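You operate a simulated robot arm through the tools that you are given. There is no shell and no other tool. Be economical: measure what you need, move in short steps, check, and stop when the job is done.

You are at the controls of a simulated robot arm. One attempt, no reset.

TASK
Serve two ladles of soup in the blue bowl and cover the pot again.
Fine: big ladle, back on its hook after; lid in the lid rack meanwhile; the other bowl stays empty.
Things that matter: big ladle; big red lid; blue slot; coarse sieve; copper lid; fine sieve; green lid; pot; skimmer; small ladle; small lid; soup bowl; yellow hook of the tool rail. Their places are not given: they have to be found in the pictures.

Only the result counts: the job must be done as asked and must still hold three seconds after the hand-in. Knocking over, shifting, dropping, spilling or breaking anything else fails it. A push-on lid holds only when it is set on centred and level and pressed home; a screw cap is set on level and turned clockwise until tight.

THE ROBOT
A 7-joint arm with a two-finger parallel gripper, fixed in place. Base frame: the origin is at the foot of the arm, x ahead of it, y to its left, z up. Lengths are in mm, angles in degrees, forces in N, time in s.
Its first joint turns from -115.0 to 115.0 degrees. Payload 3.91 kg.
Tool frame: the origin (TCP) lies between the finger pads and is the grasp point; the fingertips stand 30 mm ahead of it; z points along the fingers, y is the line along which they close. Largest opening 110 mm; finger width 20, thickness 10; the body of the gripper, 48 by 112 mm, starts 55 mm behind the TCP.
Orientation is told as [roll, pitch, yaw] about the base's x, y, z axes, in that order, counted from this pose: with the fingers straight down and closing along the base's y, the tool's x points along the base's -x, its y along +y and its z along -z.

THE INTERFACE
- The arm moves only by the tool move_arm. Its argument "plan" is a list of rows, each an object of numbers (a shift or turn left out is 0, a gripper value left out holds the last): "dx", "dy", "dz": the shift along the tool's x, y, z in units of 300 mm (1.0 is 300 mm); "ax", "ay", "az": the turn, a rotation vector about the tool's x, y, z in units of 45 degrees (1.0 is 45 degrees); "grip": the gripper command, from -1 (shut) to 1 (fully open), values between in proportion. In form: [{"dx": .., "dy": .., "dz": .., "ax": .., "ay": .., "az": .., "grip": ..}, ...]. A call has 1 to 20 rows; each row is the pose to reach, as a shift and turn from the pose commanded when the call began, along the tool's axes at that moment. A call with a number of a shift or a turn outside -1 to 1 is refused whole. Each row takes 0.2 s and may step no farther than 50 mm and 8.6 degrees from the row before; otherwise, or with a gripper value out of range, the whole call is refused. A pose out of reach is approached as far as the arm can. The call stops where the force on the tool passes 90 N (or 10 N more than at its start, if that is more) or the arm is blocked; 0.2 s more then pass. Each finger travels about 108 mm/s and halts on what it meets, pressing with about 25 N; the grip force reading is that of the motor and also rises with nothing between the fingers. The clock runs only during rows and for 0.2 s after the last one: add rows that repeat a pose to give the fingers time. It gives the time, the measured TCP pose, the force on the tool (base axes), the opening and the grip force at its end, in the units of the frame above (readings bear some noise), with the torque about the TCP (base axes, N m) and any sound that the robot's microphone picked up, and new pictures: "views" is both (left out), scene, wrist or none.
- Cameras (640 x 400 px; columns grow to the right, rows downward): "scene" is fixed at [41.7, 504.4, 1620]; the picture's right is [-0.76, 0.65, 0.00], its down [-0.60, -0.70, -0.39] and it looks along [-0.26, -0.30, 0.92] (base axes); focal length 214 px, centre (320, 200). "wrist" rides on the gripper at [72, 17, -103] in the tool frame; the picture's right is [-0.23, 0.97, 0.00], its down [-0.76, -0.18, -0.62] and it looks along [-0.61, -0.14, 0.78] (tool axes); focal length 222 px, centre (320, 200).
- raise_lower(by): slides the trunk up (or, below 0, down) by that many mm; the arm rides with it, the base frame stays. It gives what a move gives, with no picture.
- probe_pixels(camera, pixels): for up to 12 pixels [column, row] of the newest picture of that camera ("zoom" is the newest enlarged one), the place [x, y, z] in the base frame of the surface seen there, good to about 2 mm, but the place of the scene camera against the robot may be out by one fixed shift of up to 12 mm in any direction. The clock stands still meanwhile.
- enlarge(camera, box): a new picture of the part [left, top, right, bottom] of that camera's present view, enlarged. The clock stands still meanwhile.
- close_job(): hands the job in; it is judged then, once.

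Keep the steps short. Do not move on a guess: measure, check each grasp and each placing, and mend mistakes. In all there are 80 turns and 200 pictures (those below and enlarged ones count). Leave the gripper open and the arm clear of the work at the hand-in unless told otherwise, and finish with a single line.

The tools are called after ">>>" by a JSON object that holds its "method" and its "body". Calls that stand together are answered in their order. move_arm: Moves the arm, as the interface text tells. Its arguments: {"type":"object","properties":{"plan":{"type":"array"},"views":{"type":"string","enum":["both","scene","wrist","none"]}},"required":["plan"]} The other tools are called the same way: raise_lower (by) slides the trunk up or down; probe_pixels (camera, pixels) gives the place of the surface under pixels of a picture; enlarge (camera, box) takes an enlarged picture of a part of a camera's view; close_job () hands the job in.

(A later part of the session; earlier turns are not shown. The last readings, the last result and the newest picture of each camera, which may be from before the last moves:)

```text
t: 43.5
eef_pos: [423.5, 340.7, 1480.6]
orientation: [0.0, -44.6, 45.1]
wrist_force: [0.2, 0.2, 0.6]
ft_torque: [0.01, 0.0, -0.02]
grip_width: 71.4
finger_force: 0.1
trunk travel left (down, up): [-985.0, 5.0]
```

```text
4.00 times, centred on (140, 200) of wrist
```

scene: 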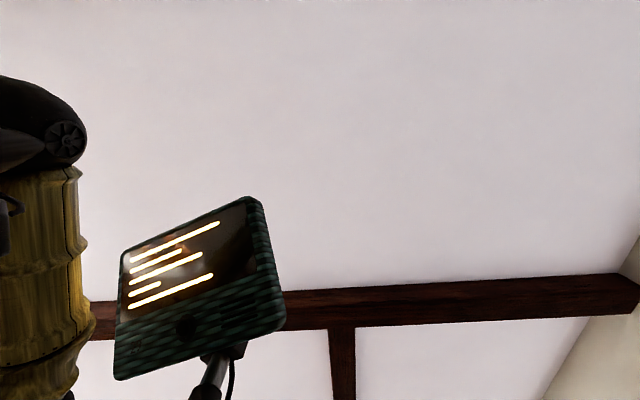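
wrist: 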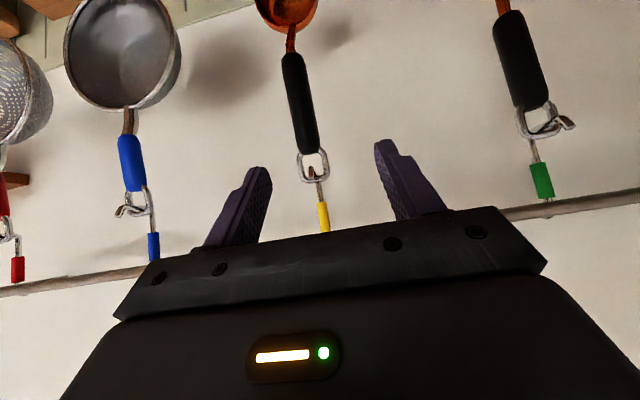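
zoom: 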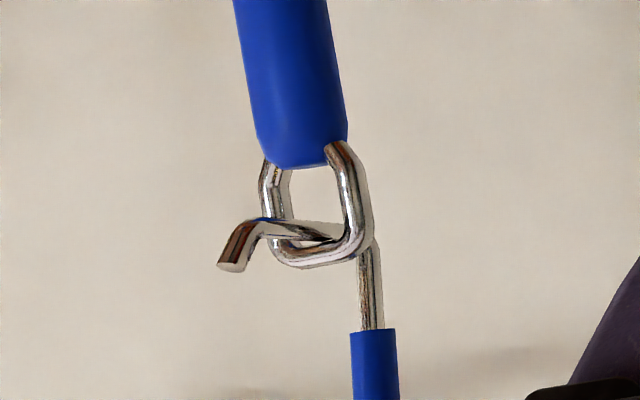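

The hook is clear: a bar runs toward the robot at z≈1438 with its tip turned up to ≈1452 at n≈638. So unhooking means lifting 16 mm, then pulling toward the robot. I'll go to the pre-grasp 90 mm short of the handle.

>>> {"method": "move_arm", "body": {"plan": [{"dx": 0.04, "dy": -0.035, "dz": 0.12}, {"dx": 0.078, "dy": -0.07, "dz": 0.236}, {"dx": 0.078, "dy": -0.07, "dz": 0.236}], "views": "wrist"}}

```text
t: 44.3
eef_pos: [460.7, 347.9, 1414.2]
orientation: [0.0, -44.8, 45.0]
wrist_force: [0.3, -1.2, 0.9]
ft_torque: [0.0, 0.01, 0.05]
grip_width: 71.4
finger_force: 0.1
trunk travel left (down, up): [-985.0, 5.0]
```

wrist: 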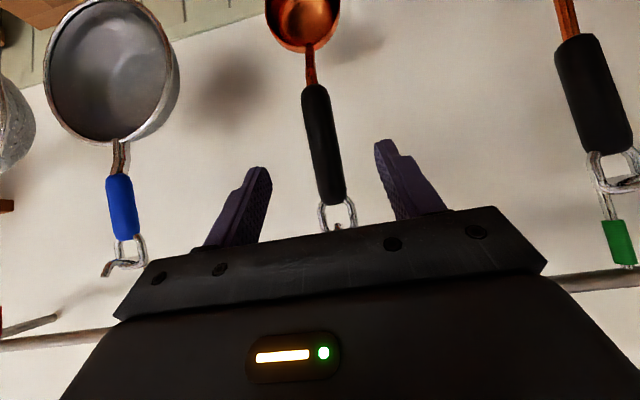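

>>> {"method": "probe_pixels", "body": {"camera": "wrist", "pixels": [[313, 90], [317, 115], [322, 140], [327, 165], [331, 190]]}}

>>> {"method": "move_arm", "body": {"plan": [{"dz": 0.12}, {"dz": 0.22}, {"dz": 0.305}, {"dz": 0.305}], "views": "wrist"}}

```text
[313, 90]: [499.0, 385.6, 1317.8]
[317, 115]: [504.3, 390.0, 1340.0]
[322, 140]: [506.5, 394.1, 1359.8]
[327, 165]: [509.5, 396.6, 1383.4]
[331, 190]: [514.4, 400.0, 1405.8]
```

```text
t: 45.3
eef_pos: [506.4, 391.3, 1346.9]
orientation: [0.0, -44.7, 45.0]
wrist_force: [-0.1, 0.7, 0.0]
ft_torque: [-0.02, -0.03, -0.04]
grip_width: 71.4
finger_force: 0.0
trunk travel left (down, up): [-985.0, 5.0]
```

wrist: 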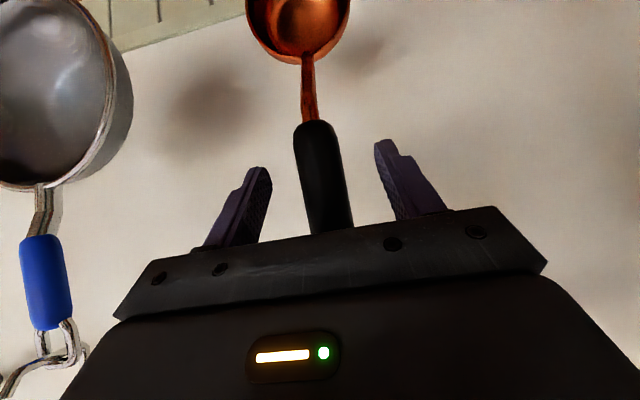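

The handle is centred between the fingers, so I'll close.

>>> {"method": "move_arm", "body": {"plan": [{"grip": -1}, {"grip": -1}, {"grip": -1}, {"grip": -1}, {"grip": -1}], "views": "wrist"}}

```text
t: 46.5
eef_pos: [508.7, 391.8, 1347.7]
orientation: [-0.1, -44.7, 45.0]
wrist_force: [1.3, -1.3, 0.8]
ft_torque: [0.02, 0.03, 0.01]
grip_width: 27.0
finger_force: 25.2
trunk travel left (down, up): [-985.0, 5.0]
```

wrist: 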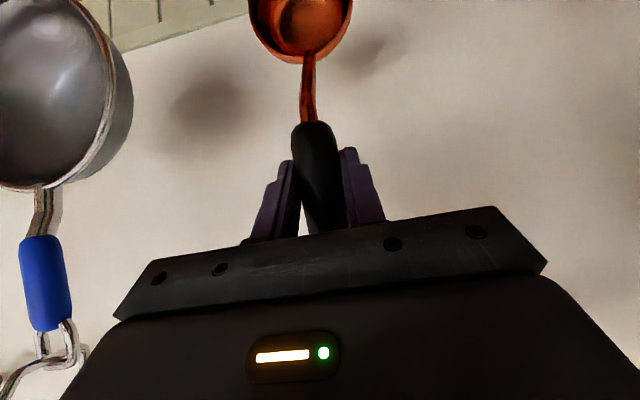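

Grip is 27 mm at 25 N. I'll lift 16 mm straight up.

>>> {"method": "move_arm", "body": {"plan": [{"dx": -0.019, "dz": -0.019}, {"dx": -0.0375, "dz": -0.0379}, {"dx": -0.0375, "dz": -0.0379}], "views": "none"}}

```text
t: 47.3
eef_pos: [507.0, 391.6, 1363.6]
orientation: [0.0, -44.7, 45.0]
wrist_force: [-0.5, 0.3, -1.2]
ft_torque: [-0.06, 0.06, 0.0]
grip_width: 27.0
finger_force: 24.9
trunk travel left (down, up): [-985.0, 5.0]
```

The ladle weighs only about 1.3 N, and nothing snagged. I'll pull back 60 mm toward the robot.

>>> {"method": "move_arm", "body": {"plan": [{"dx": 0.035, "dz": -0.035}, {"dx": 0.07, "dz": -0.07}, {"dx": 0.105, "dz": -0.105}, {"dx": 0.142, "dz": -0.1406}, {"dx": 0.142, "dz": -0.1406}], "views": "wrist"}}

```text
t: 48.5
eef_pos: [465.3, 350.2, 1362.2]
orientation: [0.0, -44.7, 45.1]
wrist_force: [0.4, -0.1, -0.6]
ft_torque: [-0.03, 0.01, 0.03]
grip_width: 26.7
finger_force: 25.2
trunk travel left (down, up): [-985.0, 5.0]
```

wrist: 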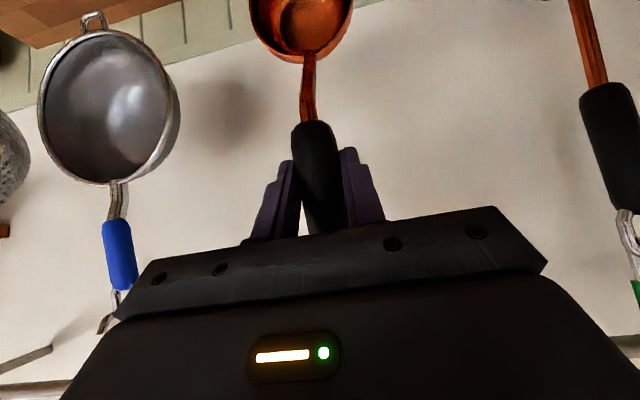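

Unhooked and firmly held. The ladle's bowl is at tool [87,2,140], with its opening along tool (0.71,0,-0.70). I'll back off and bring the tool vertical, then turn it about the vertical toward yaw -90.

>>> {"method": "move_arm", "body": {"plan": [{"dx": 0.06, "dz": -0.06}, {"ay": 0.17, "dx": 0.12, "dz": -0.12}, {"ay": 0.34, "dx": 0.19, "dz": -0.187}, {"ay": 0.51, "dx": 0.23, "dz": -0.23}, {"ay": 0.68, "dx": 0.23, "dz": -0.23}, {"ay": 0.85, "dx": 0.23, "dz": -0.23}, {"ay": 1.0, "dx": 0.23, "dz": -0.23}, {"ay": 1.0, "dx": 0.23, "dz": -0.23}], "views": "none"}}

>>> {"method": "move_arm", "body": {"plan": [{"az": 0.17}, {"az": 0.34}, {"az": 0.51}, {"az": 0.68}, {"az": 0.85}, {"az": 1.0}], "views": "none"}}

>>> {"method": "move_arm", "body": {"plan": [{"az": 0.17}, {"az": 0.34}, {"az": 0.51}, {"az": 0.68}, {"az": 0.85}, {"az": 1.0}], "views": "wrist"}}

```text
t: 50.3
eef_pos: [395.8, 280.4, 1365.5]
orientation: [0.0, 0.3, 45.0]
wrist_force: [-0.8, -0.3, -1.7]
ft_torque: [-0.04, -0.13, 0.07]
grip_width: 26.9
finger_force: 25.2
trunk travel left (down, up): [-985.0, 5.0]
```

```text
t: 51.7
eef_pos: [398.0, 282.2, 1364.7]
orientation: [-0.1, 0.2, -0.1]
wrist_force: [-0.1, -0.1, -1.6]
ft_torque: [-0.1, -0.04, 0.09]
grip_width: 26.7
finger_force: 24.9
trunk travel left (down, up): [-985.0, 5.0]
```

```text
t: 53.1
eef_pos: [397.8, 281.0, 1363.7]
orientation: [-0.3, 0.0, -45.2]
wrist_force: [0.0, 0.2, -0.8]
ft_torque: [-0.04, -0.04, 0.0]
grip_width: 26.7
finger_force: 25.0
trunk travel left (down, up): [-985.0, 5.0]
```

wrist: 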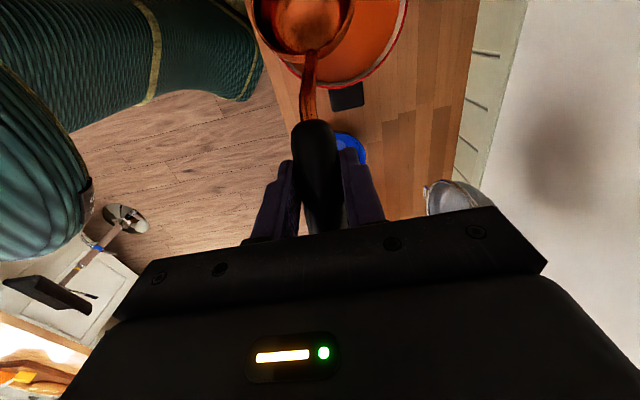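

The pot is partly visible at the top right, so I'll measure the soup level and rim.

>>> {"method": "probe_pixels", "body": {"camera": "wrist", "pixels": [[375, 20], [365, 45], [385, 10], [398, 10], [405, 10], [375, 70], [330, 85], [345, 95], [380, 40], [300, 22], [322, 45], [270, 30]]}}

>>> {"method": "enlarge", "body": {"camera": "wrist", "box": [240, 0, 420, 120]}}

```text
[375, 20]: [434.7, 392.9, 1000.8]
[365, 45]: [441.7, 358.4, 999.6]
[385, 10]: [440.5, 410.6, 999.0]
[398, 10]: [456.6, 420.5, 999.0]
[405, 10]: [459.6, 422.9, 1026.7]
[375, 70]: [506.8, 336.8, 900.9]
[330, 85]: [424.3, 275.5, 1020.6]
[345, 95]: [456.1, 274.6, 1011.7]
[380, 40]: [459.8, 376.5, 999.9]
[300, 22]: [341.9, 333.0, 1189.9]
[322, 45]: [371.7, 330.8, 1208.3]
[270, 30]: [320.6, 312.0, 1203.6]
```

```text
3.33 times, centred on (330, 60) of wrist
```

zoom: 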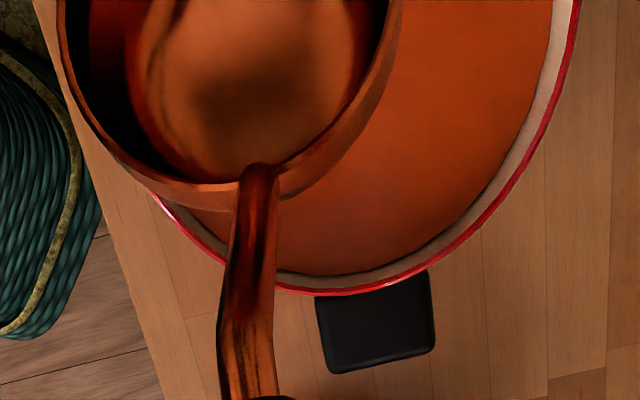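

Soup level is z=1000 and the pot rim is z≈1029. I'll turn on to yaw -90 and shift, then pitch to +45 so the bowl lies level.

>>> {"method": "move_arm", "body": {"plan": [{"az": 0.17, "dx": -0.02, "dy": -0.04}, {"az": 0.34, "dx": -0.04, "dy": -0.09}, {"az": 0.51, "dx": -0.06, "dy": -0.14}, {"az": 0.68, "dx": -0.075, "dy": -0.19}, {"az": 0.85, "dx": -0.092, "dy": -0.247}, {"az": 1.0, "dx": -0.092, "dy": -0.247}], "views": "none"}}

>>> {"method": "move_arm", "body": {"plan": [{"ay": 0.17}, {"ay": 0.34}, {"ay": 0.51}, {"ay": 0.68}, {"ay": 0.85}, {"ay": 1.0}, {"ay": 1.0}], "views": "wrist"}}

```text
t: 54.5
eef_pos: [366.4, 209.7, 1362.5]
orientation: [-0.2, -0.3, -90.1]
wrist_force: [-0.6, -0.6, -1.6]
ft_torque: [-0.05, 0.01, -0.02]
grip_width: 26.5
finger_force: 25.1
trunk travel left (down, up): [-985.0, 5.0]
```

```text
t: 56.1
eef_pos: [364.7, 209.8, 1364.1]
orientation: [-0.3, 44.9, -90.2]
wrist_force: [0.5, 0.8, -1.2]
ft_torque: [-0.11, -0.02, 0.01]
grip_width: 26.7
finger_force: 24.8
trunk travel left (down, up): [-985.0, 5.0]
```

wrist: 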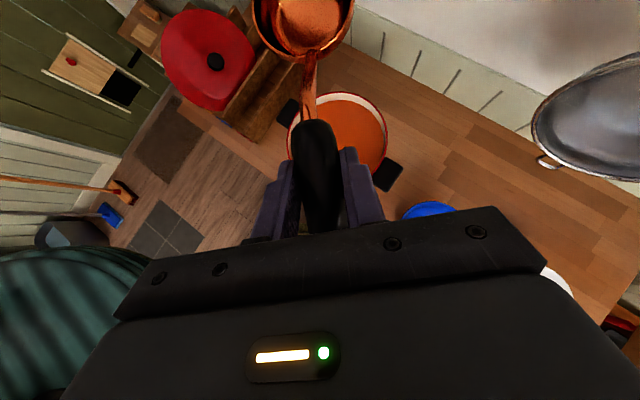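

Reached. I'll check the bowl's rim for level and its true offset from the TCP.

>>> {"method": "enlarge", "body": {"camera": "wrist", "box": [240, 0, 370, 80]}}

>>> {"method": "probe_pixels", "body": {"camera": "wrist", "pixels": [[255, 25], [254, 20], [353, 12], [352, 20], [330, 51], [322, 54], [298, 57], [285, 52], [270, 45], [257, 3], [351, 3], [305, 40]]}}

```text
4.92 times, centred on (305, 40) of wrist
```

zoom: 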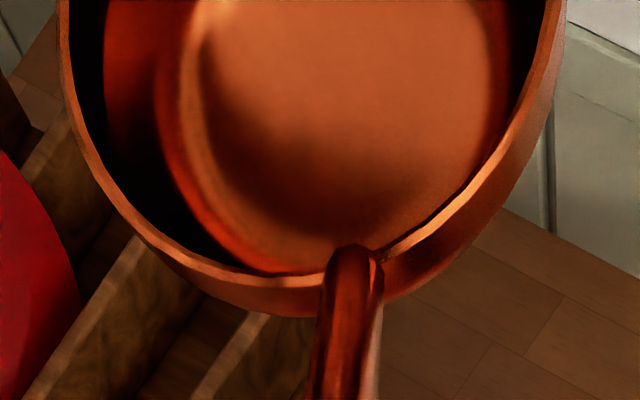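

```text
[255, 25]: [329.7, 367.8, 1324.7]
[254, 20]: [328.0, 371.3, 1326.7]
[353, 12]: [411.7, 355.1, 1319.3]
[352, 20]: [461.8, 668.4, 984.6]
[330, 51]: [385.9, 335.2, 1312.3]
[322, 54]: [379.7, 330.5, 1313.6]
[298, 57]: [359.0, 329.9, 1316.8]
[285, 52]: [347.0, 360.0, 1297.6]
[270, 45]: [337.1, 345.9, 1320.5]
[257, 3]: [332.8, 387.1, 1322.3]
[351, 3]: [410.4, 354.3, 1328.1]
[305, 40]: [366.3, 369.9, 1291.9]
```

>>> {"method": "probe_pixels", "body": {"camera": "zoom", "pixels": [[66, 40], [70, 90], [92, 160], [130, 215], [170, 250], [230, 276], [300, 280], [410, 243], [460, 205], [505, 145], [530, 100], [555, 20]]}}

```text
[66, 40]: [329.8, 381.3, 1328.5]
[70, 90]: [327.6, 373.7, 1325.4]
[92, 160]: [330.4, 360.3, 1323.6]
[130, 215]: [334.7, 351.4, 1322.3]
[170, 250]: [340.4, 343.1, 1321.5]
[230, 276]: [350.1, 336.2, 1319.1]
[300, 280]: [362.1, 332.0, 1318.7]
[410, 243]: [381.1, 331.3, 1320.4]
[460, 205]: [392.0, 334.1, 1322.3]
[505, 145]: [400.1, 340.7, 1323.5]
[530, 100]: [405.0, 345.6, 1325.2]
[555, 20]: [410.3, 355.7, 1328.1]
```

The rim is tilted: it rises 14° toward the far side and 4° toward +x. I'll rotate to correct that and re-measure.

>>> {"method": "move_arm", "body": {"plan": [{"ax": 0.033, "ay": -0.155, "az": 0.033, "dx": 0.01, "dz": 0.01, "dy": 0.006}, {"ax": 0.066, "ay": -0.311, "az": 0.066, "dx": 0.021, "dz": 0.021, "dy": 0.006}, {"ax": 0.066, "ay": -0.311, "az": 0.066, "dx": 0.021, "dz": 0.021, "dy": 0.006}], "views": "wrist"}}

>>> {"method": "enlarge", "body": {"camera": "wrist", "box": [240, 0, 370, 80]}}

>>> {"method": "probe_pixels", "body": {"camera": "zoom", "pixels": [[66, 40], [70, 90], [92, 160], [130, 215], [170, 250], [230, 276], [300, 280], [410, 243], [460, 205], [505, 145], [530, 100], [555, 20]]}}

```text
t: 56.9
eef_pos: [366.0, 217.1, 1365.5]
orientation: [-5.2, 30.6, -93.1]
wrist_force: [0.2, 0.1, -1.0]
ft_torque: [0.02, 0.25, 0.34]
grip_width: 26.9
finger_force: 25.4
trunk travel left (down, up): [-985.0, 5.0]
```

wrist: 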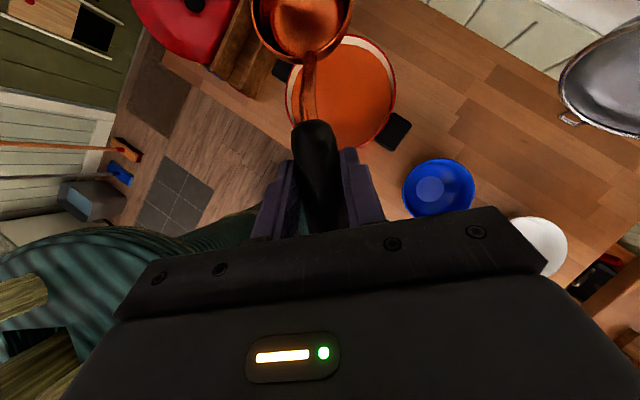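

```text
4.92 times, centred on (305, 40) of wrist
```

zoom: 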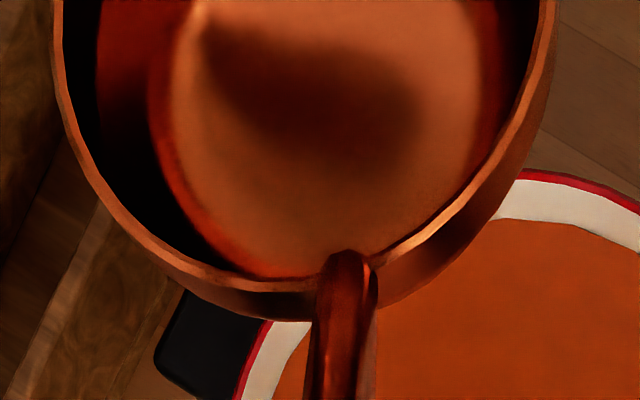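

```text
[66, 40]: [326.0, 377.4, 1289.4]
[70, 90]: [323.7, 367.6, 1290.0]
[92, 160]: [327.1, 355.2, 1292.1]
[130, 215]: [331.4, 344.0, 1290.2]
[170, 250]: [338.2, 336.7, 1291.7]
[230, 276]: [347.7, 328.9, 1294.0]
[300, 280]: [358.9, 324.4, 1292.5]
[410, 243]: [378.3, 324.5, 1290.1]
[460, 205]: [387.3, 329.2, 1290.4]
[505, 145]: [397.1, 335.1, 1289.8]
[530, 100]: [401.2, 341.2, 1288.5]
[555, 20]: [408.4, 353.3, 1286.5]
```

The change overshot slightly, to within measurement noise. I'll apply a small trim (3°, 1.5°), then lower the trunk 200 so the bowl comes down over the pot centre.

>>> {"method": "move_arm", "body": {"plan": [{"ax": -0.029, "ay": 0.073, "az": -0.017, "dy": 0.005}, {"ax": -0.029, "ay": 0.073, "az": -0.017, "dy": 0.005}], "views": "none"}}

>>> {"method": "raise_lower", "body": {"by": -200}}

>>> {"method": "move_arm", "body": {"plan": [{"dx": 0.0}], "views": "wrist"}}

>>> {"method": "probe_pixels", "body": {"camera": "wrist", "pixels": [[254, 20], [258, 30], [267, 43], [275, 50], [290, 56], [298, 57], [324, 49], [333, 41], [342, 29], [348, 19], [353, 4], [252, 8]]}}

```text
t: 57.5
eef_pos: [368.7, 218.2, 1364.4]
orientation: [-3.5, 34.0, -92.4]
wrist_force: [-0.4, 0.7, -1.6]
ft_torque: [-0.08, 0.18, 0.35]
grip_width: 26.5
finger_force: 24.9
trunk travel left (down, up): [-985.0, 5.0]
```

```text
t: 59.7
eef_pos: [368.2, 218.7, 1163.9]
orientation: [-3.6, 34.1, -92.5]
wrist_force: [0.3, -0.4, -1.6]
ft_torque: [-0.04, 0.04, -0.01]
grip_width: 25.7
finger_force: 25.0
trunk travel left (down, up): [-785.0, 205.0]
```

```text
t: 60.1
eef_pos: [368.1, 218.4, 1165.8]
orientation: [-3.5, 34.0, -92.5]
wrist_force: [0.1, -0.5, -1.3]
ft_torque: [-0.09, 0.0, 0.01]
grip_width: 26.0
finger_force: 25.1
trunk travel left (down, up): [-785.0, 205.0]
```

wrist: 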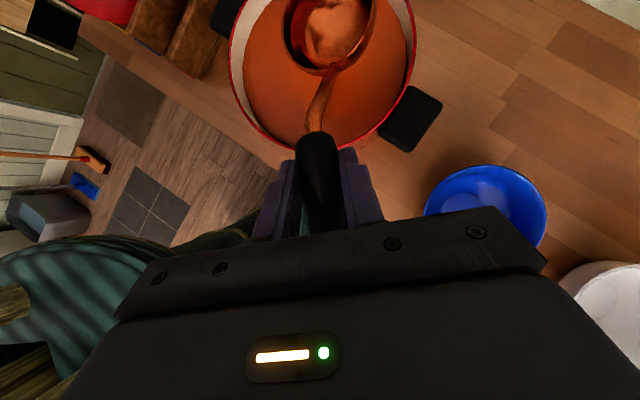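

```text
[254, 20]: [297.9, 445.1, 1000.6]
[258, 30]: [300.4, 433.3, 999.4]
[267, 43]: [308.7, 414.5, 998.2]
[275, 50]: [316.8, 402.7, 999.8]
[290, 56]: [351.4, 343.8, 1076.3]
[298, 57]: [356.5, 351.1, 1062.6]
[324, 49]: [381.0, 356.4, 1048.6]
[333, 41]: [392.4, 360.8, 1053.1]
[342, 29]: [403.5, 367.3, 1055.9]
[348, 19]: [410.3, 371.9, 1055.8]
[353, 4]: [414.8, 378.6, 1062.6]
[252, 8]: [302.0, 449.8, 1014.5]
```

The ladle has shifted in the grip: the bowl now appears around (333,30). I'll zoom in to measure its new pose.

>>> {"method": "enlarge", "body": {"camera": "wrist", "box": [250, 0, 400, 160]}}

>>> {"method": "enlarge", "body": {"camera": "wrist", "box": [275, 0, 385, 80]}}

```text
2.50 times, centred on (325, 80) of wrist
```

zoom: 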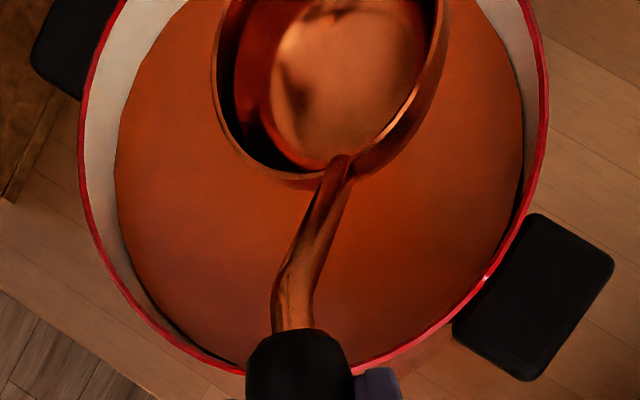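

```text
5.00 times, centred on (330, 40) of wrist
```

zoom: 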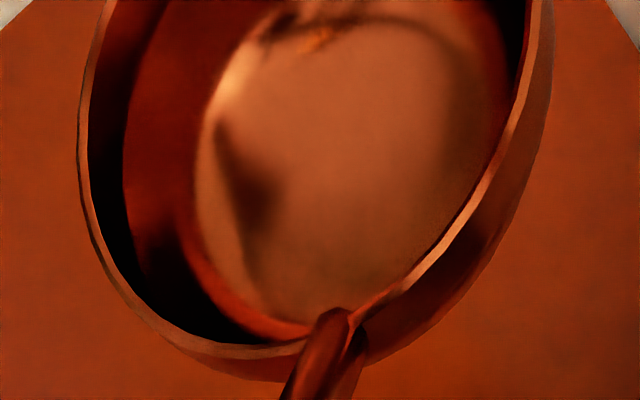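

>>> {"method": "probe_pixels", "body": {"camera": "zoom", "pixels": [[103, 20], [84, 90], [82, 160], [98, 240], [140, 305], [200, 345], [260, 353], [380, 300], [440, 245], [485, 180], [515, 110], [540, 30]]}}

>>> {"method": "probe_pixels", "body": {"camera": "wrist", "pixels": [[313, 145], [316, 165], [319, 190], [320, 215], [316, 122], [321, 100], [329, 80]]}}

```text
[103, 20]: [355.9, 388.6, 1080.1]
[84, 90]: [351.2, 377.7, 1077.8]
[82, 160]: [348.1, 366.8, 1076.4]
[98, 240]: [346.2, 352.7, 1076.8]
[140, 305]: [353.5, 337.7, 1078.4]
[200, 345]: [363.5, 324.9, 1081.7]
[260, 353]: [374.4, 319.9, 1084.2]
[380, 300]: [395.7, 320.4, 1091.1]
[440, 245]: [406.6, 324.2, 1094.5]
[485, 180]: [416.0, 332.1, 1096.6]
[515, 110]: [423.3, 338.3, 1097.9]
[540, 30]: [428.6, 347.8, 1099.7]
```

```text
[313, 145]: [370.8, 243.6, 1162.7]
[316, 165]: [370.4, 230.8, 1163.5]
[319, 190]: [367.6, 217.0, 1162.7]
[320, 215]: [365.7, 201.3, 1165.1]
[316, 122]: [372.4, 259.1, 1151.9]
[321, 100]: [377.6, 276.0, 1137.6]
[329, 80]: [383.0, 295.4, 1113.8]
```

The ladle settled by twisting about its handle: the bowl is rolled 15.6° (high at +x), with pitch about level. The handle seems oval and is now seated at 25.8. I'll roll to compensate and recheck.

>>> {"method": "move_arm", "body": {"plan": [{"ax": 0.1, "az": 0.065, "dx": 0.011, "dz": 0.008}, {"ax": 0.19, "az": 0.13, "dx": 0.022, "dz": 0.015}, {"ax": 0.287, "az": 0.194, "dx": 0.022, "dz": 0.015}, {"ax": 0.287, "az": 0.194, "dx": 0.022, "dz": 0.015}, {"ax": 0.287, "az": 0.194, "dx": 0.022, "dz": 0.015}], "views": "wrist"}}

>>> {"method": "enlarge", "body": {"camera": "wrist", "box": [275, 0, 385, 80]}}

>>> {"method": "probe_pixels", "body": {"camera": "zoom", "pixels": [[103, 20], [84, 90], [82, 160], [98, 240], [140, 305], [200, 345], [260, 353], [380, 300], [440, 245], [485, 180], [515, 110], [540, 30]]}}

```text
t: 61.3
eef_pos: [368.6, 228.0, 1164.7]
orientation: [-22.0, 32.2, -102.6]
wrist_force: [-0.3, 0.8, -1.3]
ft_torque: [-0.1, 0.0, 0.02]
grip_width: 25.3
finger_force: 25.0
trunk travel left (down, up): [-785.0, 205.0]
```

wrist: 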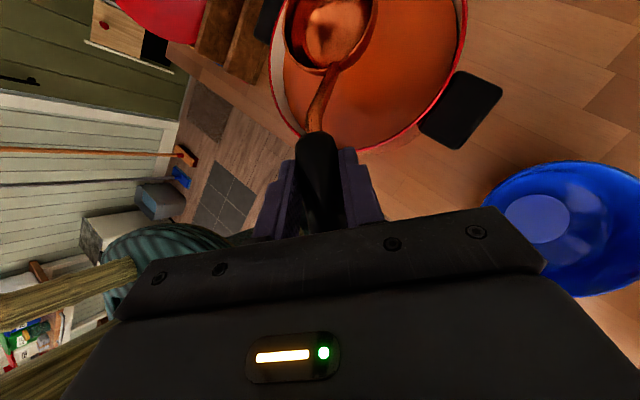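

```text
5.00 times, centred on (330, 40) of wrist
```

zoom: 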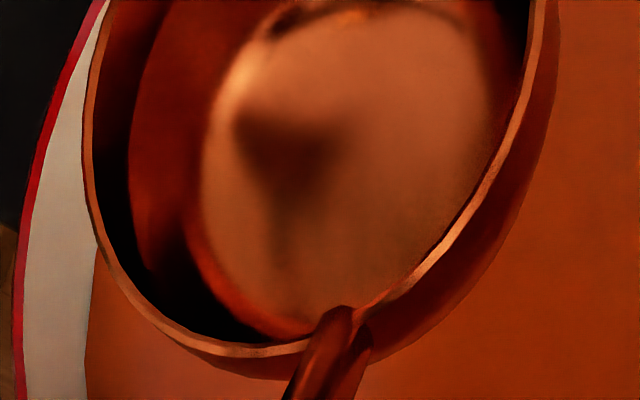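

```text
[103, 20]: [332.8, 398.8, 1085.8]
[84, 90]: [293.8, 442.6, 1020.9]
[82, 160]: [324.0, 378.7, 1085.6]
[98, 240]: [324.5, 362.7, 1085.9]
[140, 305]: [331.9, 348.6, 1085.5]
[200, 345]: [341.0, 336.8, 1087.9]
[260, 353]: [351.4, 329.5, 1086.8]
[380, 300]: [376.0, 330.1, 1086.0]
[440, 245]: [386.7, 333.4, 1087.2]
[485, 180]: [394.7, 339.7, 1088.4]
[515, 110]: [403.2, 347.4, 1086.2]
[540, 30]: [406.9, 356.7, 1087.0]
```

The bowl is now level everywhere (z≈1086.5), centred over the pot at about (366,371), and stable in the grip. I'll dip with the trunk 98 mm down, putting the rim about 12 mm under the soup.

>>> {"method": "raise_lower", "body": {"by": -98}}

>>> {"method": "move_arm", "body": {"plan": [{"dx": 0.0}, {"dx": 0.0}], "views": "wrist"}}

```text
t: 62.6
eef_pos: [369.0, 227.2, 1066.7]
orientation: [-21.9, 32.1, -102.6]
wrist_force: [-0.4, 0.3, -2.3]
ft_torque: [-0.19, 0.0, 0.02]
grip_width: 25.6
finger_force: 24.8
trunk travel left (down, up): [-687.0, 303.0]
```

```text
t: 63.2
eef_pos: [369.6, 227.2, 1065.8]
orientation: [-21.9, 32.1, -102.6]
wrist_force: [-0.5, 1.0, -3.6]
ft_torque: [-0.18, -0.04, -0.01]
grip_width: 25.8
finger_force: 24.7
trunk travel left (down, up): [-687.0, 303.0]
```

wrist: 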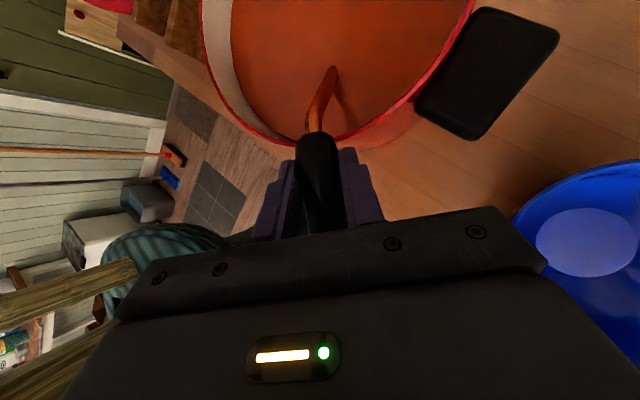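

The bowl is submerged and the force grew to 3.6 N, so it filled. Raising 140 mm.

>>> {"method": "raise_lower", "body": {"by": 140}}

>>> {"method": "move_arm", "body": {"plan": [{"dx": 0.0}, {"dx": 0.0}], "views": "wrist"}}

>>> {"method": "enlarge", "body": {"camera": "wrist", "box": [275, 0, 385, 80]}}

>>> {"method": "probe_pixels", "body": {"camera": "zoom", "pixels": [[103, 20], [84, 90], [82, 160], [98, 240], [140, 305], [200, 345], [260, 353], [380, 300], [440, 245], [485, 180], [515, 110], [320, 150]]}}

```text
t: 64.9
eef_pos: [369.0, 226.5, 1205.9]
orientation: [-22.0, 32.1, -102.7]
wrist_force: [-0.9, 0.1, -1.9]
ft_torque: [-0.16, -0.01, -0.02]
grip_width: 25.5
finger_force: 25.1
trunk travel left (down, up): [-827.0, 163.0]
```

```text
t: 65.5
eef_pos: [368.7, 227.3, 1207.3]
orientation: [-21.8, 32.1, -102.6]
wrist_force: [0.4, 0.4, -1.8]
ft_torque: [-0.17, -0.02, 0.0]
grip_width: 25.6
finger_force: 25.0
trunk travel left (down, up): [-827.0, 163.0]
```

wrist: 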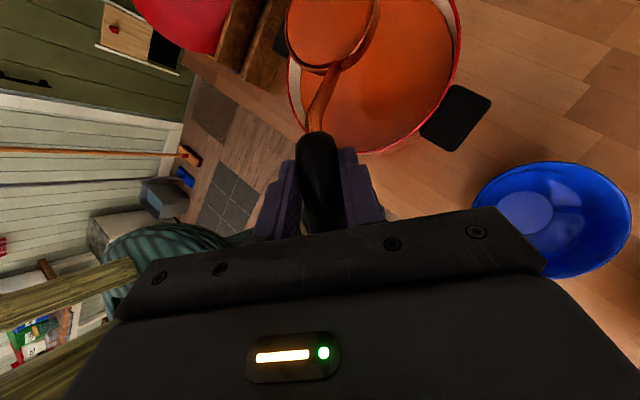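

```text
5.00 times, centred on (330, 40) of wrist
```

zoom: 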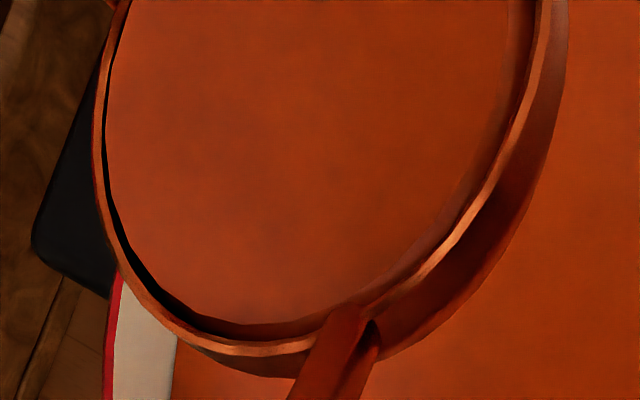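

```text
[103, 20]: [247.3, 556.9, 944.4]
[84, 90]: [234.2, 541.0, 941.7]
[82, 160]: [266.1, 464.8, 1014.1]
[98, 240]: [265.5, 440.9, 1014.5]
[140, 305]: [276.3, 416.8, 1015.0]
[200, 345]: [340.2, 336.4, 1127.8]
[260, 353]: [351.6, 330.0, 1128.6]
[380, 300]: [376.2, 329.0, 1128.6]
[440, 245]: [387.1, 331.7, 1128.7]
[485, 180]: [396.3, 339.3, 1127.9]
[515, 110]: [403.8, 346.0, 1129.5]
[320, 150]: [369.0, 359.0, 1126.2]
```

The ladle is full and level (liquid about 2 mm below the rim). I'll measure the blue bowl's rim.

>>> {"method": "probe_pixels", "body": {"camera": "wrist", "pixels": [[476, 195], [482, 185], [500, 173], [545, 163], [590, 172], [615, 190], [629, 215], [625, 240], [605, 262], [575, 276], [530, 215], [560, 230]]}}

```text
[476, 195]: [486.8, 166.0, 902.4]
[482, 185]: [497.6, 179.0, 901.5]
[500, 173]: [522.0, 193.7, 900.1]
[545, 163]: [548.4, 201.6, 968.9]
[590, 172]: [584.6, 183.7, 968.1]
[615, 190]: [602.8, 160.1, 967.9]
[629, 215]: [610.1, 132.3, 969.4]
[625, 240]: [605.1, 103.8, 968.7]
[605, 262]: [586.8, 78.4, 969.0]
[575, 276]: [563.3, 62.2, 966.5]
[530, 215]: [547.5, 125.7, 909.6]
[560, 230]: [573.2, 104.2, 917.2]
```

The blue bowl's rim centre is at about (541,131) with radius 70 at z=968. I'll carry the full ladle level to above it with the TCP at (589,-12), moving slowly.

>>> {"method": "move_arm", "body": {"plan": [{"dx": -0.015, "dy": 0.02, "dz": -0.018}, {"dx": -0.045, "dy": 0.06, "dz": -0.055}, {"dx": -0.085, "dy": 0.114, "dz": -0.103}, {"dx": -0.131, "dy": 0.176, "dz": -0.159}, {"dx": -0.178, "dy": 0.239, "dz": -0.216}, {"dx": -0.225, "dy": 0.302, "dz": -0.274}, {"dx": -0.272, "dy": 0.366, "dz": -0.331}, {"dx": -0.319, "dy": 0.429, "dz": -0.388}, {"dx": -0.366, "dy": 0.492, "dz": -0.445}, {"dx": -0.413, "dy": 0.555, "dz": -0.502}, {"dx": -0.455, "dy": 0.612, "dz": -0.553}, {"dx": -0.49, "dy": 0.659, "dz": -0.596}, {"dx": -0.513, "dy": 0.69, "dz": -0.624}, {"dx": -0.523, "dy": 0.703, "dz": -0.636}, {"dx": -0.523, "dy": 0.703, "dz": -0.636}], "views": "wrist"}}

```text
t: 68.7
eef_pos: [588.8, -12.1, 1207.4]
orientation: [-21.9, 32.2, -102.8]
wrist_force: [-0.4, 0.1, -3.5]
ft_torque: [-0.2, -0.02, 0.01]
grip_width: 25.7
finger_force: 25.1
trunk travel left (down, up): [-827.0, 163.0]
```

wrist: 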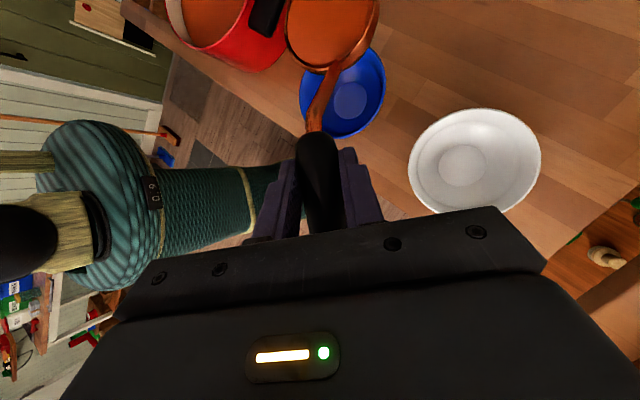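

Directly over the blue bowl. Lowering the trunk 109 mm so the rim sits about 50 mm above the bowl's rim, then I'll check.

>>> {"method": "raise_lower", "body": {"by": -109}}

>>> {"method": "move_arm", "body": {"plan": [{"dx": 0.0}], "views": "wrist"}}

>>> {"method": "probe_pixels", "body": {"camera": "wrist", "pixels": [[310, 62], [322, 68], [360, 45], [370, 30], [330, 30], [390, 80], [300, 110], [350, 142], [375, 120]]}}

```text
t: 70.1
eef_pos: [587.6, -11.8, 1097.9]
orientation: [-22.0, 32.2, -102.5]
wrist_force: [-0.4, 0.9, -2.2]
ft_torque: [-0.15, -0.01, 0.0]
grip_width: 25.4
finger_force: 25.3
trunk travel left (down, up): [-718.0, 272.0]
```

```text
t: 70.5
eef_pos: [588.2, -10.8, 1098.2]
orientation: [-22.0, 32.0, -102.6]
wrist_force: [0.4, -0.2, -2.3]
ft_torque: [-0.19, -0.04, 0.01]
grip_width: 25.4
finger_force: 25.2
trunk travel left (down, up): [-718.0, 272.0]
```

wrist: 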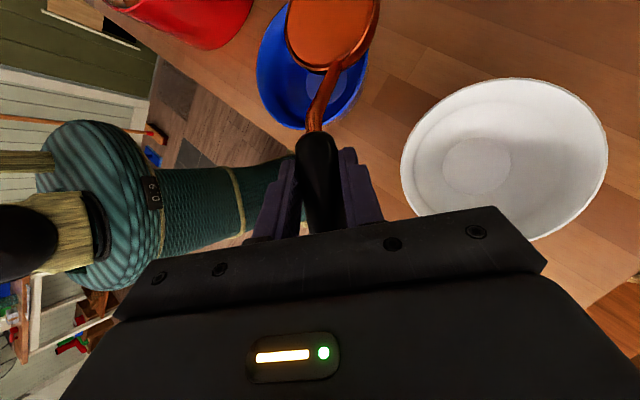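

```text
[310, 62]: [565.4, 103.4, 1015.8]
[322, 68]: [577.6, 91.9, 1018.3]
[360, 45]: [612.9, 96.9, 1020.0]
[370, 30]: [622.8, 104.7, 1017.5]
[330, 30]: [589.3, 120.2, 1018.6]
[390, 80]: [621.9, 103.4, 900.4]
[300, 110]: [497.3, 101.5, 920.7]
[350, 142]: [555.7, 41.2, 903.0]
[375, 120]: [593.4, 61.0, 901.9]
```

The liquid is level, the pouring lip at x≈544 is over the bowl's middle, and the bowl spans x 471–611. I'll tilt 40° about the handle direction, keeping the lip in place.

>>> {"method": "move_arm", "body": {"plan": [{"ax": -0.092, "ay": 0.001, "az": -0.062, "dx": 0.001, "dy": -0.025, "dz": -0.002}, {"ax": -0.184, "ay": 0.002, "az": -0.125, "dx": 0.002, "dy": -0.051, "dz": -0.004}, {"ax": -0.276, "ay": 0.003, "az": -0.187, "dx": 0.001, "dy": -0.076, "dz": -0.003}, {"ax": -0.368, "ay": 0.004, "az": -0.25, "dx": 0, "dy": -0.102, "dz": -0.001}, {"ax": -0.46, "ay": 0.005, "az": -0.312, "dx": -0.003, "dy": -0.128, "dz": 0.003}, {"ax": -0.551, "ay": 0.006, "az": -0.375, "dx": -0.007, "dy": -0.154, "dz": 0.008}, {"ax": -0.643, "ay": 0.007, "az": -0.437, "dx": -0.013, "dy": -0.177, "dz": 0.016}, {"ax": -0.735, "ay": 0.008, "az": -0.5, "dx": -0.019, "dy": -0.2, "dz": 0.025}, {"ax": -0.735, "ay": 0.008, "az": -0.5, "dx": -0.019, "dy": -0.2, "dz": 0.025}], "views": "wrist"}}

```text
t: 72.5
eef_pos: [527.1, -11.5, 1107.4]
orientation: [25.6, 31.7, -76.4]
wrist_force: [0.3, 0.1, -1.7]
ft_torque: [-0.08, 0.07, 0.0]
grip_width: 25.4
finger_force: 24.8
trunk travel left (down, up): [-718.0, 272.0]
```

wrist: 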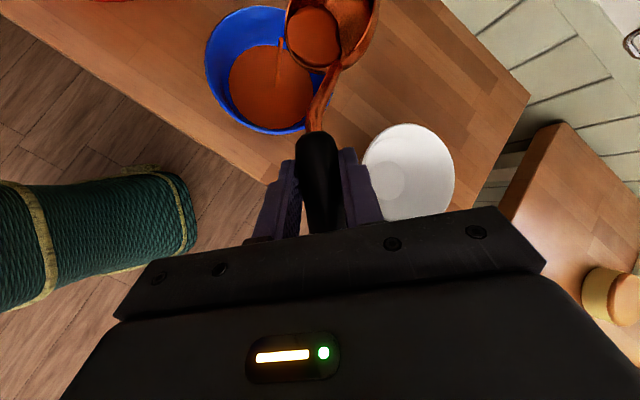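

The soup is streaming into the blue bowl. I'll continue with the same plan to 80°.

>>> {"method": "move_arm", "body": {"plan": [{"ax": -0.092, "ay": 0.001, "az": -0.062, "dx": 0.001, "dy": -0.025, "dz": -0.002}, {"ax": -0.184, "ay": 0.002, "az": -0.125, "dx": 0.002, "dy": -0.051, "dz": -0.004}, {"ax": -0.276, "ay": 0.003, "az": -0.187, "dx": 0.001, "dy": -0.076, "dz": -0.003}, {"ax": -0.368, "ay": 0.004, "az": -0.25, "dx": 0, "dy": -0.102, "dz": -0.001}, {"ax": -0.46, "ay": 0.005, "az": -0.312, "dx": -0.003, "dy": -0.128, "dz": 0.003}, {"ax": -0.551, "ay": 0.006, "az": -0.375, "dx": -0.007, "dy": -0.154, "dz": 0.008}, {"ax": -0.643, "ay": 0.007, "az": -0.437, "dx": -0.013, "dy": -0.177, "dz": 0.016}, {"ax": -0.735, "ay": 0.008, "az": -0.5, "dx": -0.019, "dy": -0.2, "dz": 0.025}, {"ax": -0.735, "ay": 0.008, "az": -0.5, "dx": -0.019, "dy": -0.2, "dz": 0.025}], "views": "wrist"}}

```text
t: 74.5
eef_pos: [476.5, -11.7, 1076.3]
orientation: [66.2, 15.9, -59.4]
wrist_force: [-0.1, 0.6, -0.8]
ft_torque: [-0.06, 0.07, 0.01]
grip_width: 25.0
finger_force: 25.3
trunk travel left (down, up): [-718.0, 272.0]
```

wrist: 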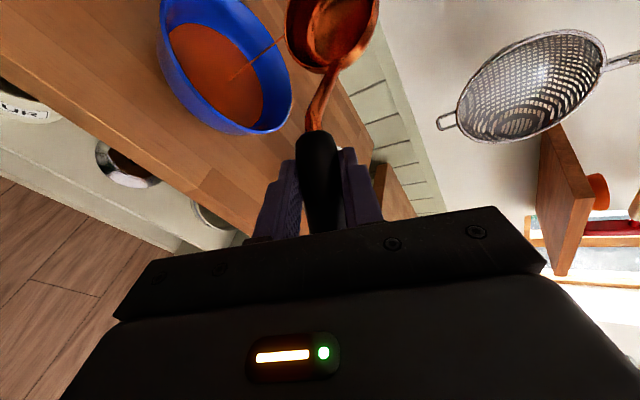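

Nearly empty. I'll go to about 105° and dwell to let it drain.

>>> {"method": "move_arm", "body": {"plan": [{"ax": -0.092, "ay": 0.001, "az": -0.062, "dx": 0.001, "dy": -0.025, "dz": -0.002}, {"ax": -0.184, "ay": 0.002, "az": -0.125, "dx": 0.002, "dy": -0.051, "dz": -0.004}, {"ax": -0.276, "ay": 0.003, "az": -0.187, "dx": 0.001, "dy": -0.076, "dz": -0.003}, {"ax": -0.368, "ay": 0.004, "az": -0.25, "dx": 0, "dy": -0.102, "dz": -0.001}, {"ax": -0.46, "ay": 0.005, "az": -0.312, "dx": -0.003, "dy": -0.128, "dz": 0.003}, {"ax": -0.46, "ay": 0.005, "az": -0.312, "dx": -0.003, "dy": -0.128, "dz": 0.003}, {"ax": -0.46, "ay": 0.005, "az": -0.312, "dx": -0.003, "dy": -0.128, "dz": 0.003}, {"ax": -0.46, "ay": 0.005, "az": -0.312, "dx": -0.003, "dy": -0.128, "dz": 0.003}, {"ax": -0.46, "ay": 0.005, "az": -0.312, "dx": -0.003, "dy": -0.128, "dz": 0.003}, {"ax": -0.46, "ay": 0.005, "az": -0.312, "dx": -0.003, "dy": -0.128, "dz": 0.003}], "views": "wrist"}}

>>> {"method": "enlarge", "body": {"camera": "wrist", "box": [150, 0, 390, 150]}}

```text
t: 76.7
eef_pos: [464.9, -16.6, 1041.7]
orientation: [87.5, 2.4, -55.8]
wrist_force: [-0.3, 0.2, -1.2]
ft_torque: [-0.11, 0.05, -0.03]
grip_width: 25.4
finger_force: 25.0
out of reach, approached as far as the arm can: row 2, 3, 4, 5, 6, 7, 8, 9, 10
trunk travel left (down, up): [-718.0, 272.0]
```

wrist: 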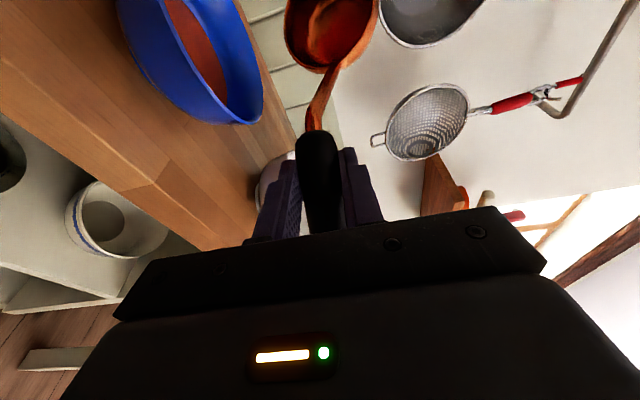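

```text
2.67 times, centred on (270, 75) of wrist
```

zoom: 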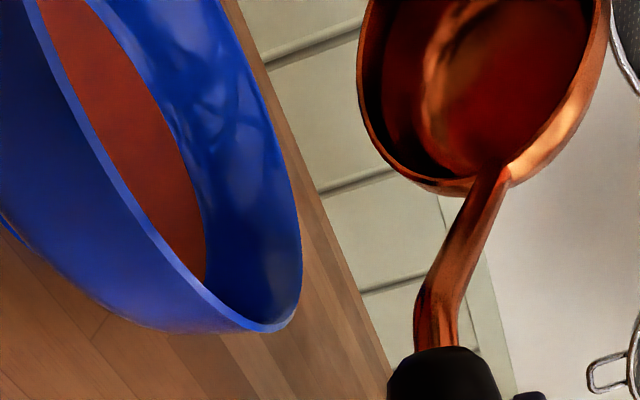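

The ladle is empty and the soup is in the blue bowl. I'll reverse the tilt in the same way.

>>> {"method": "move_arm", "body": {"plan": [{"ax": 0.147, "ay": -0.002, "az": 0.1, "dx": -0.006, "dy": 0.04, "dz": 0.009}, {"ax": 0.294, "ay": -0.003, "az": 0.2, "dx": -0.015, "dy": 0.079, "dz": 0.023}, {"ax": 0.441, "ay": -0.005, "az": 0.3, "dx": -0.027, "dy": 0.115, "dz": 0.043}, {"ax": 0.588, "ay": -0.006, "az": 0.4, "dx": -0.041, "dy": 0.147, "dz": 0.067}, {"ax": 0.735, "ay": -0.008, "az": 0.5, "dx": -0.058, "dy": 0.175, "dz": 0.088}], "views": "none"}}

>>> {"method": "move_arm", "body": {"plan": [{"ax": 0.147, "ay": -0.002, "az": 0.1, "dx": -0.006, "dy": 0.04, "dz": 0.009}, {"ax": 0.294, "ay": -0.003, "az": 0.2, "dx": -0.015, "dy": 0.079, "dz": 0.023}, {"ax": 0.441, "ay": -0.005, "az": 0.3, "dx": -0.027, "dy": 0.115, "dz": 0.043}, {"ax": 0.588, "ay": -0.006, "az": 0.4, "dx": -0.041, "dy": 0.147, "dz": 0.067}, {"ax": 0.735, "ay": -0.008, "az": 0.5, "dx": -0.058, "dy": 0.175, "dz": 0.088}], "views": "none"}}

>>> {"method": "move_arm", "body": {"plan": [{"ax": 0.147, "ay": -0.002, "az": 0.1, "dx": -0.006, "dy": 0.04, "dz": 0.009}, {"ax": 0.294, "ay": -0.003, "az": 0.2, "dx": -0.015, "dy": 0.079, "dz": 0.023}, {"ax": 0.441, "ay": -0.005, "az": 0.3, "dx": -0.027, "dy": 0.115, "dz": 0.043}, {"ax": 0.46, "ay": -0.005, "az": 0.312, "dx": -0.029, "dy": 0.12, "dz": 0.046}], "views": "wrist"}}

```text
t: 77.9
eef_pos: [500.8, -13.4, 1091.6]
orientation: [52.0, 23.0, -64.0]
wrist_force: [0.3, 0.9, -1.0]
ft_torque: [-0.07, 0.07, -0.01]
grip_width: 25.3
finger_force: 24.3
trunk travel left (down, up): [-718.0, 272.0]
```

```text
t: 79.1
eef_pos: [560.4, -16.2, 1107.0]
orientation: [7.7, 34.0, -86.2]
wrist_force: [1.3, 0.2, -0.7]
ft_torque: [-0.09, 0.03, 0.0]
grip_width: 25.5
finger_force: 24.9
trunk travel left (down, up): [-718.0, 272.0]
```

```text
t: 80.1
eef_pos: [597.4, -15.5, 1094.9]
orientation: [-22.0, 32.1, -102.6]
wrist_force: [0.4, 0.3, -1.2]
ft_torque: [-0.07, -0.01, 0.02]
grip_width: 25.6
finger_force: 25.2
trunk travel left (down, up): [-718.0, 272.0]
```

wrist: 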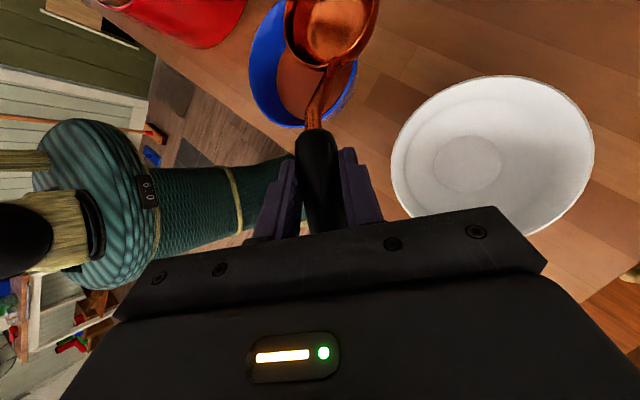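

Back to exactly the level orientation. I'll raise, return over the pot centre, and check before the second dip.

>>> {"method": "raise_lower", "body": {"by": 112}}

>>> {"method": "move_arm", "body": {"plan": [{"dx": 0.04, "dy": -0.055, "dz": 0.049}, {"dx": 0.11, "dy": -0.152, "dz": 0.135}, {"dx": 0.19, "dy": -0.263, "dz": 0.234}, {"dx": 0.27, "dy": -0.373, "dz": 0.332}, {"dx": 0.35, "dy": -0.484, "dz": 0.431}, {"dx": 0.42, "dy": -0.581, "dz": 0.517}, {"dx": 0.48, "dy": -0.664, "dz": 0.591}, {"dx": 0.515, "dy": -0.712, "dz": 0.634}, {"dx": 0.528, "dy": -0.73, "dz": 0.65}, {"dx": 0.528, "dy": -0.73, "dz": 0.65}], "views": "wrist"}}

>>> {"method": "enlarge", "body": {"camera": "wrist", "box": [275, 0, 385, 80]}}

>>> {"method": "probe_pixels", "body": {"camera": "zoom", "pixels": [[110, 60], [105, 160], [120, 240], [160, 310], [200, 338], [260, 350], [380, 300], [440, 250], [485, 190], [520, 110], [540, 30], [600, 300]]}}

```text
t: 81.5
eef_pos: [598.2, -15.1, 1204.8]
orientation: [-22.0, 32.1, -102.6]
wrist_force: [-0.8, -0.5, -0.9]
ft_torque: [-0.11, -0.01, 0.01]
grip_width: 25.4
finger_force: 25.5
trunk travel left (down, up): [-830.0, 160.0]
```

```text
refused: row 3 steps farther than a row can; nothing moved
```

```text
5.00 times, centred on (330, 40) of wrist
```

zoom: 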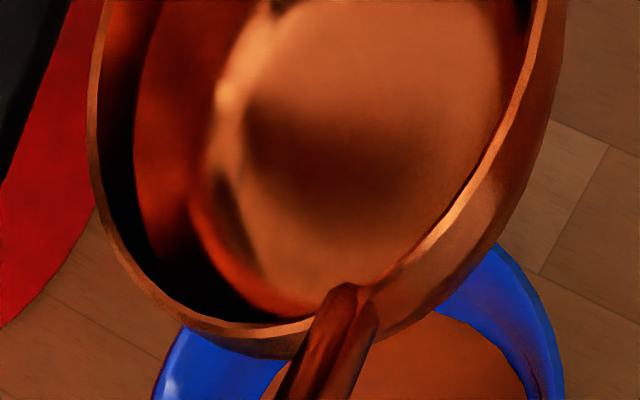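

```text
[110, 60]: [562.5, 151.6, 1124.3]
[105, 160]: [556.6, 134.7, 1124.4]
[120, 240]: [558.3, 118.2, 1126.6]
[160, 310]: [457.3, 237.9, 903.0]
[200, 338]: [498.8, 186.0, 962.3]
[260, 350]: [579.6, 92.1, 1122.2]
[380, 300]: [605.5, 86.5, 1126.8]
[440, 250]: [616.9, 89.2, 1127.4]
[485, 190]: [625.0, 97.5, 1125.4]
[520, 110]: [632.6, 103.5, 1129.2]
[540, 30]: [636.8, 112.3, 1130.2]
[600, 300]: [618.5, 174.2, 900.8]
```

A row was too long. I'll resend it with smaller steps plus a 2.5° roll trim, since the rim is slightly high at +x.

>>> {"method": "move_arm", "body": {"plan": [{"dx": 0.04, "dy": -0.055, "dz": 0.049}, {"dx": 0.1, "dy": -0.138, "dz": 0.123}, {"dx": 0.165, "dy": -0.228, "dz": 0.203}, {"dx": 0.23, "dy": -0.318, "dz": 0.283}, {"dx": 0.295, "dy": -0.408, "dz": 0.363}, {"dx": 0.36, "dy": -0.498, "dz": 0.443, "ax": 0.023, "az": 0.016}, {"dx": 0.42, "dy": -0.581, "dz": 0.517, "ax": 0.046, "az": 0.031}, {"dx": 0.475, "dy": -0.657, "dz": 0.585, "ax": 0.046, "az": 0.031}, {"dx": 0.51, "dy": -0.706, "dz": 0.628, "ax": 0.046, "az": 0.031}, {"dx": 0.527, "dy": -0.73, "dz": 0.648, "ax": 0.046, "az": 0.031}, {"dx": 0.527, "dy": -0.73, "dz": 0.648, "ax": 0.046, "az": 0.031}], "views": "wrist"}}

>>> {"method": "enlarge", "body": {"camera": "wrist", "box": [275, 0, 385, 80]}}

>>> {"method": "probe_pixels", "body": {"camera": "zoom", "pixels": [[98, 60], [94, 130], [104, 210], [140, 275], [200, 322], [250, 331], [400, 275], [440, 242], [485, 180], [520, 95], [538, 30], [600, 300]]}}

```text
t: 83.9
eef_pos: [369.6, 225.7, 1206.3]
orientation: [-24.9, 31.6, -104.2]
wrist_force: [-0.3, -0.5, -1.2]
ft_torque: [-0.07, -0.05, 0.01]
grip_width: 25.2
finger_force: 25.4
trunk travel left (down, up): [-830.0, 160.0]
```

wrist: 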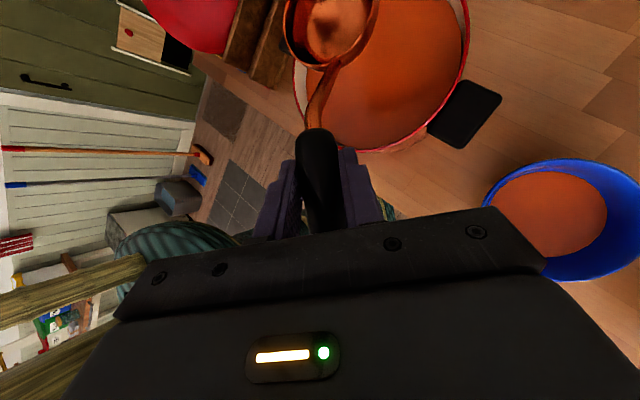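

```text
5.00 times, centred on (330, 40) of wrist
```

zoom: 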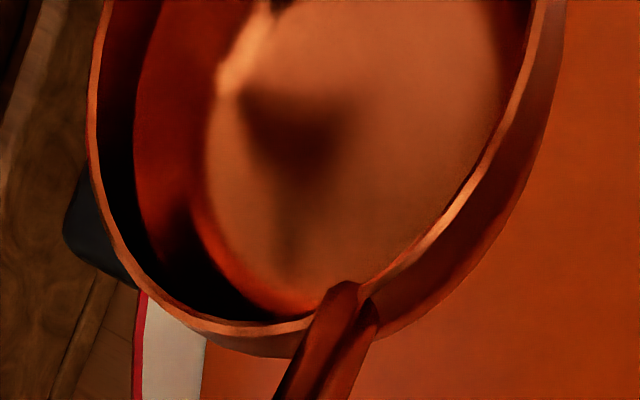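

```text
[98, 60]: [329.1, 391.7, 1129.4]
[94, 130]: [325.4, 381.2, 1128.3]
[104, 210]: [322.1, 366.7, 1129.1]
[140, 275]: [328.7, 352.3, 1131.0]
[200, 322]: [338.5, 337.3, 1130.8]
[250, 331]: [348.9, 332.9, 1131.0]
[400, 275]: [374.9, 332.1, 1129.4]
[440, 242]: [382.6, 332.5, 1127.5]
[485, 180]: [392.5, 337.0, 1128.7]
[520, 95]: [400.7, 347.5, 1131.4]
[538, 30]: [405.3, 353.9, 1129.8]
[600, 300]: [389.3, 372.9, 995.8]
```

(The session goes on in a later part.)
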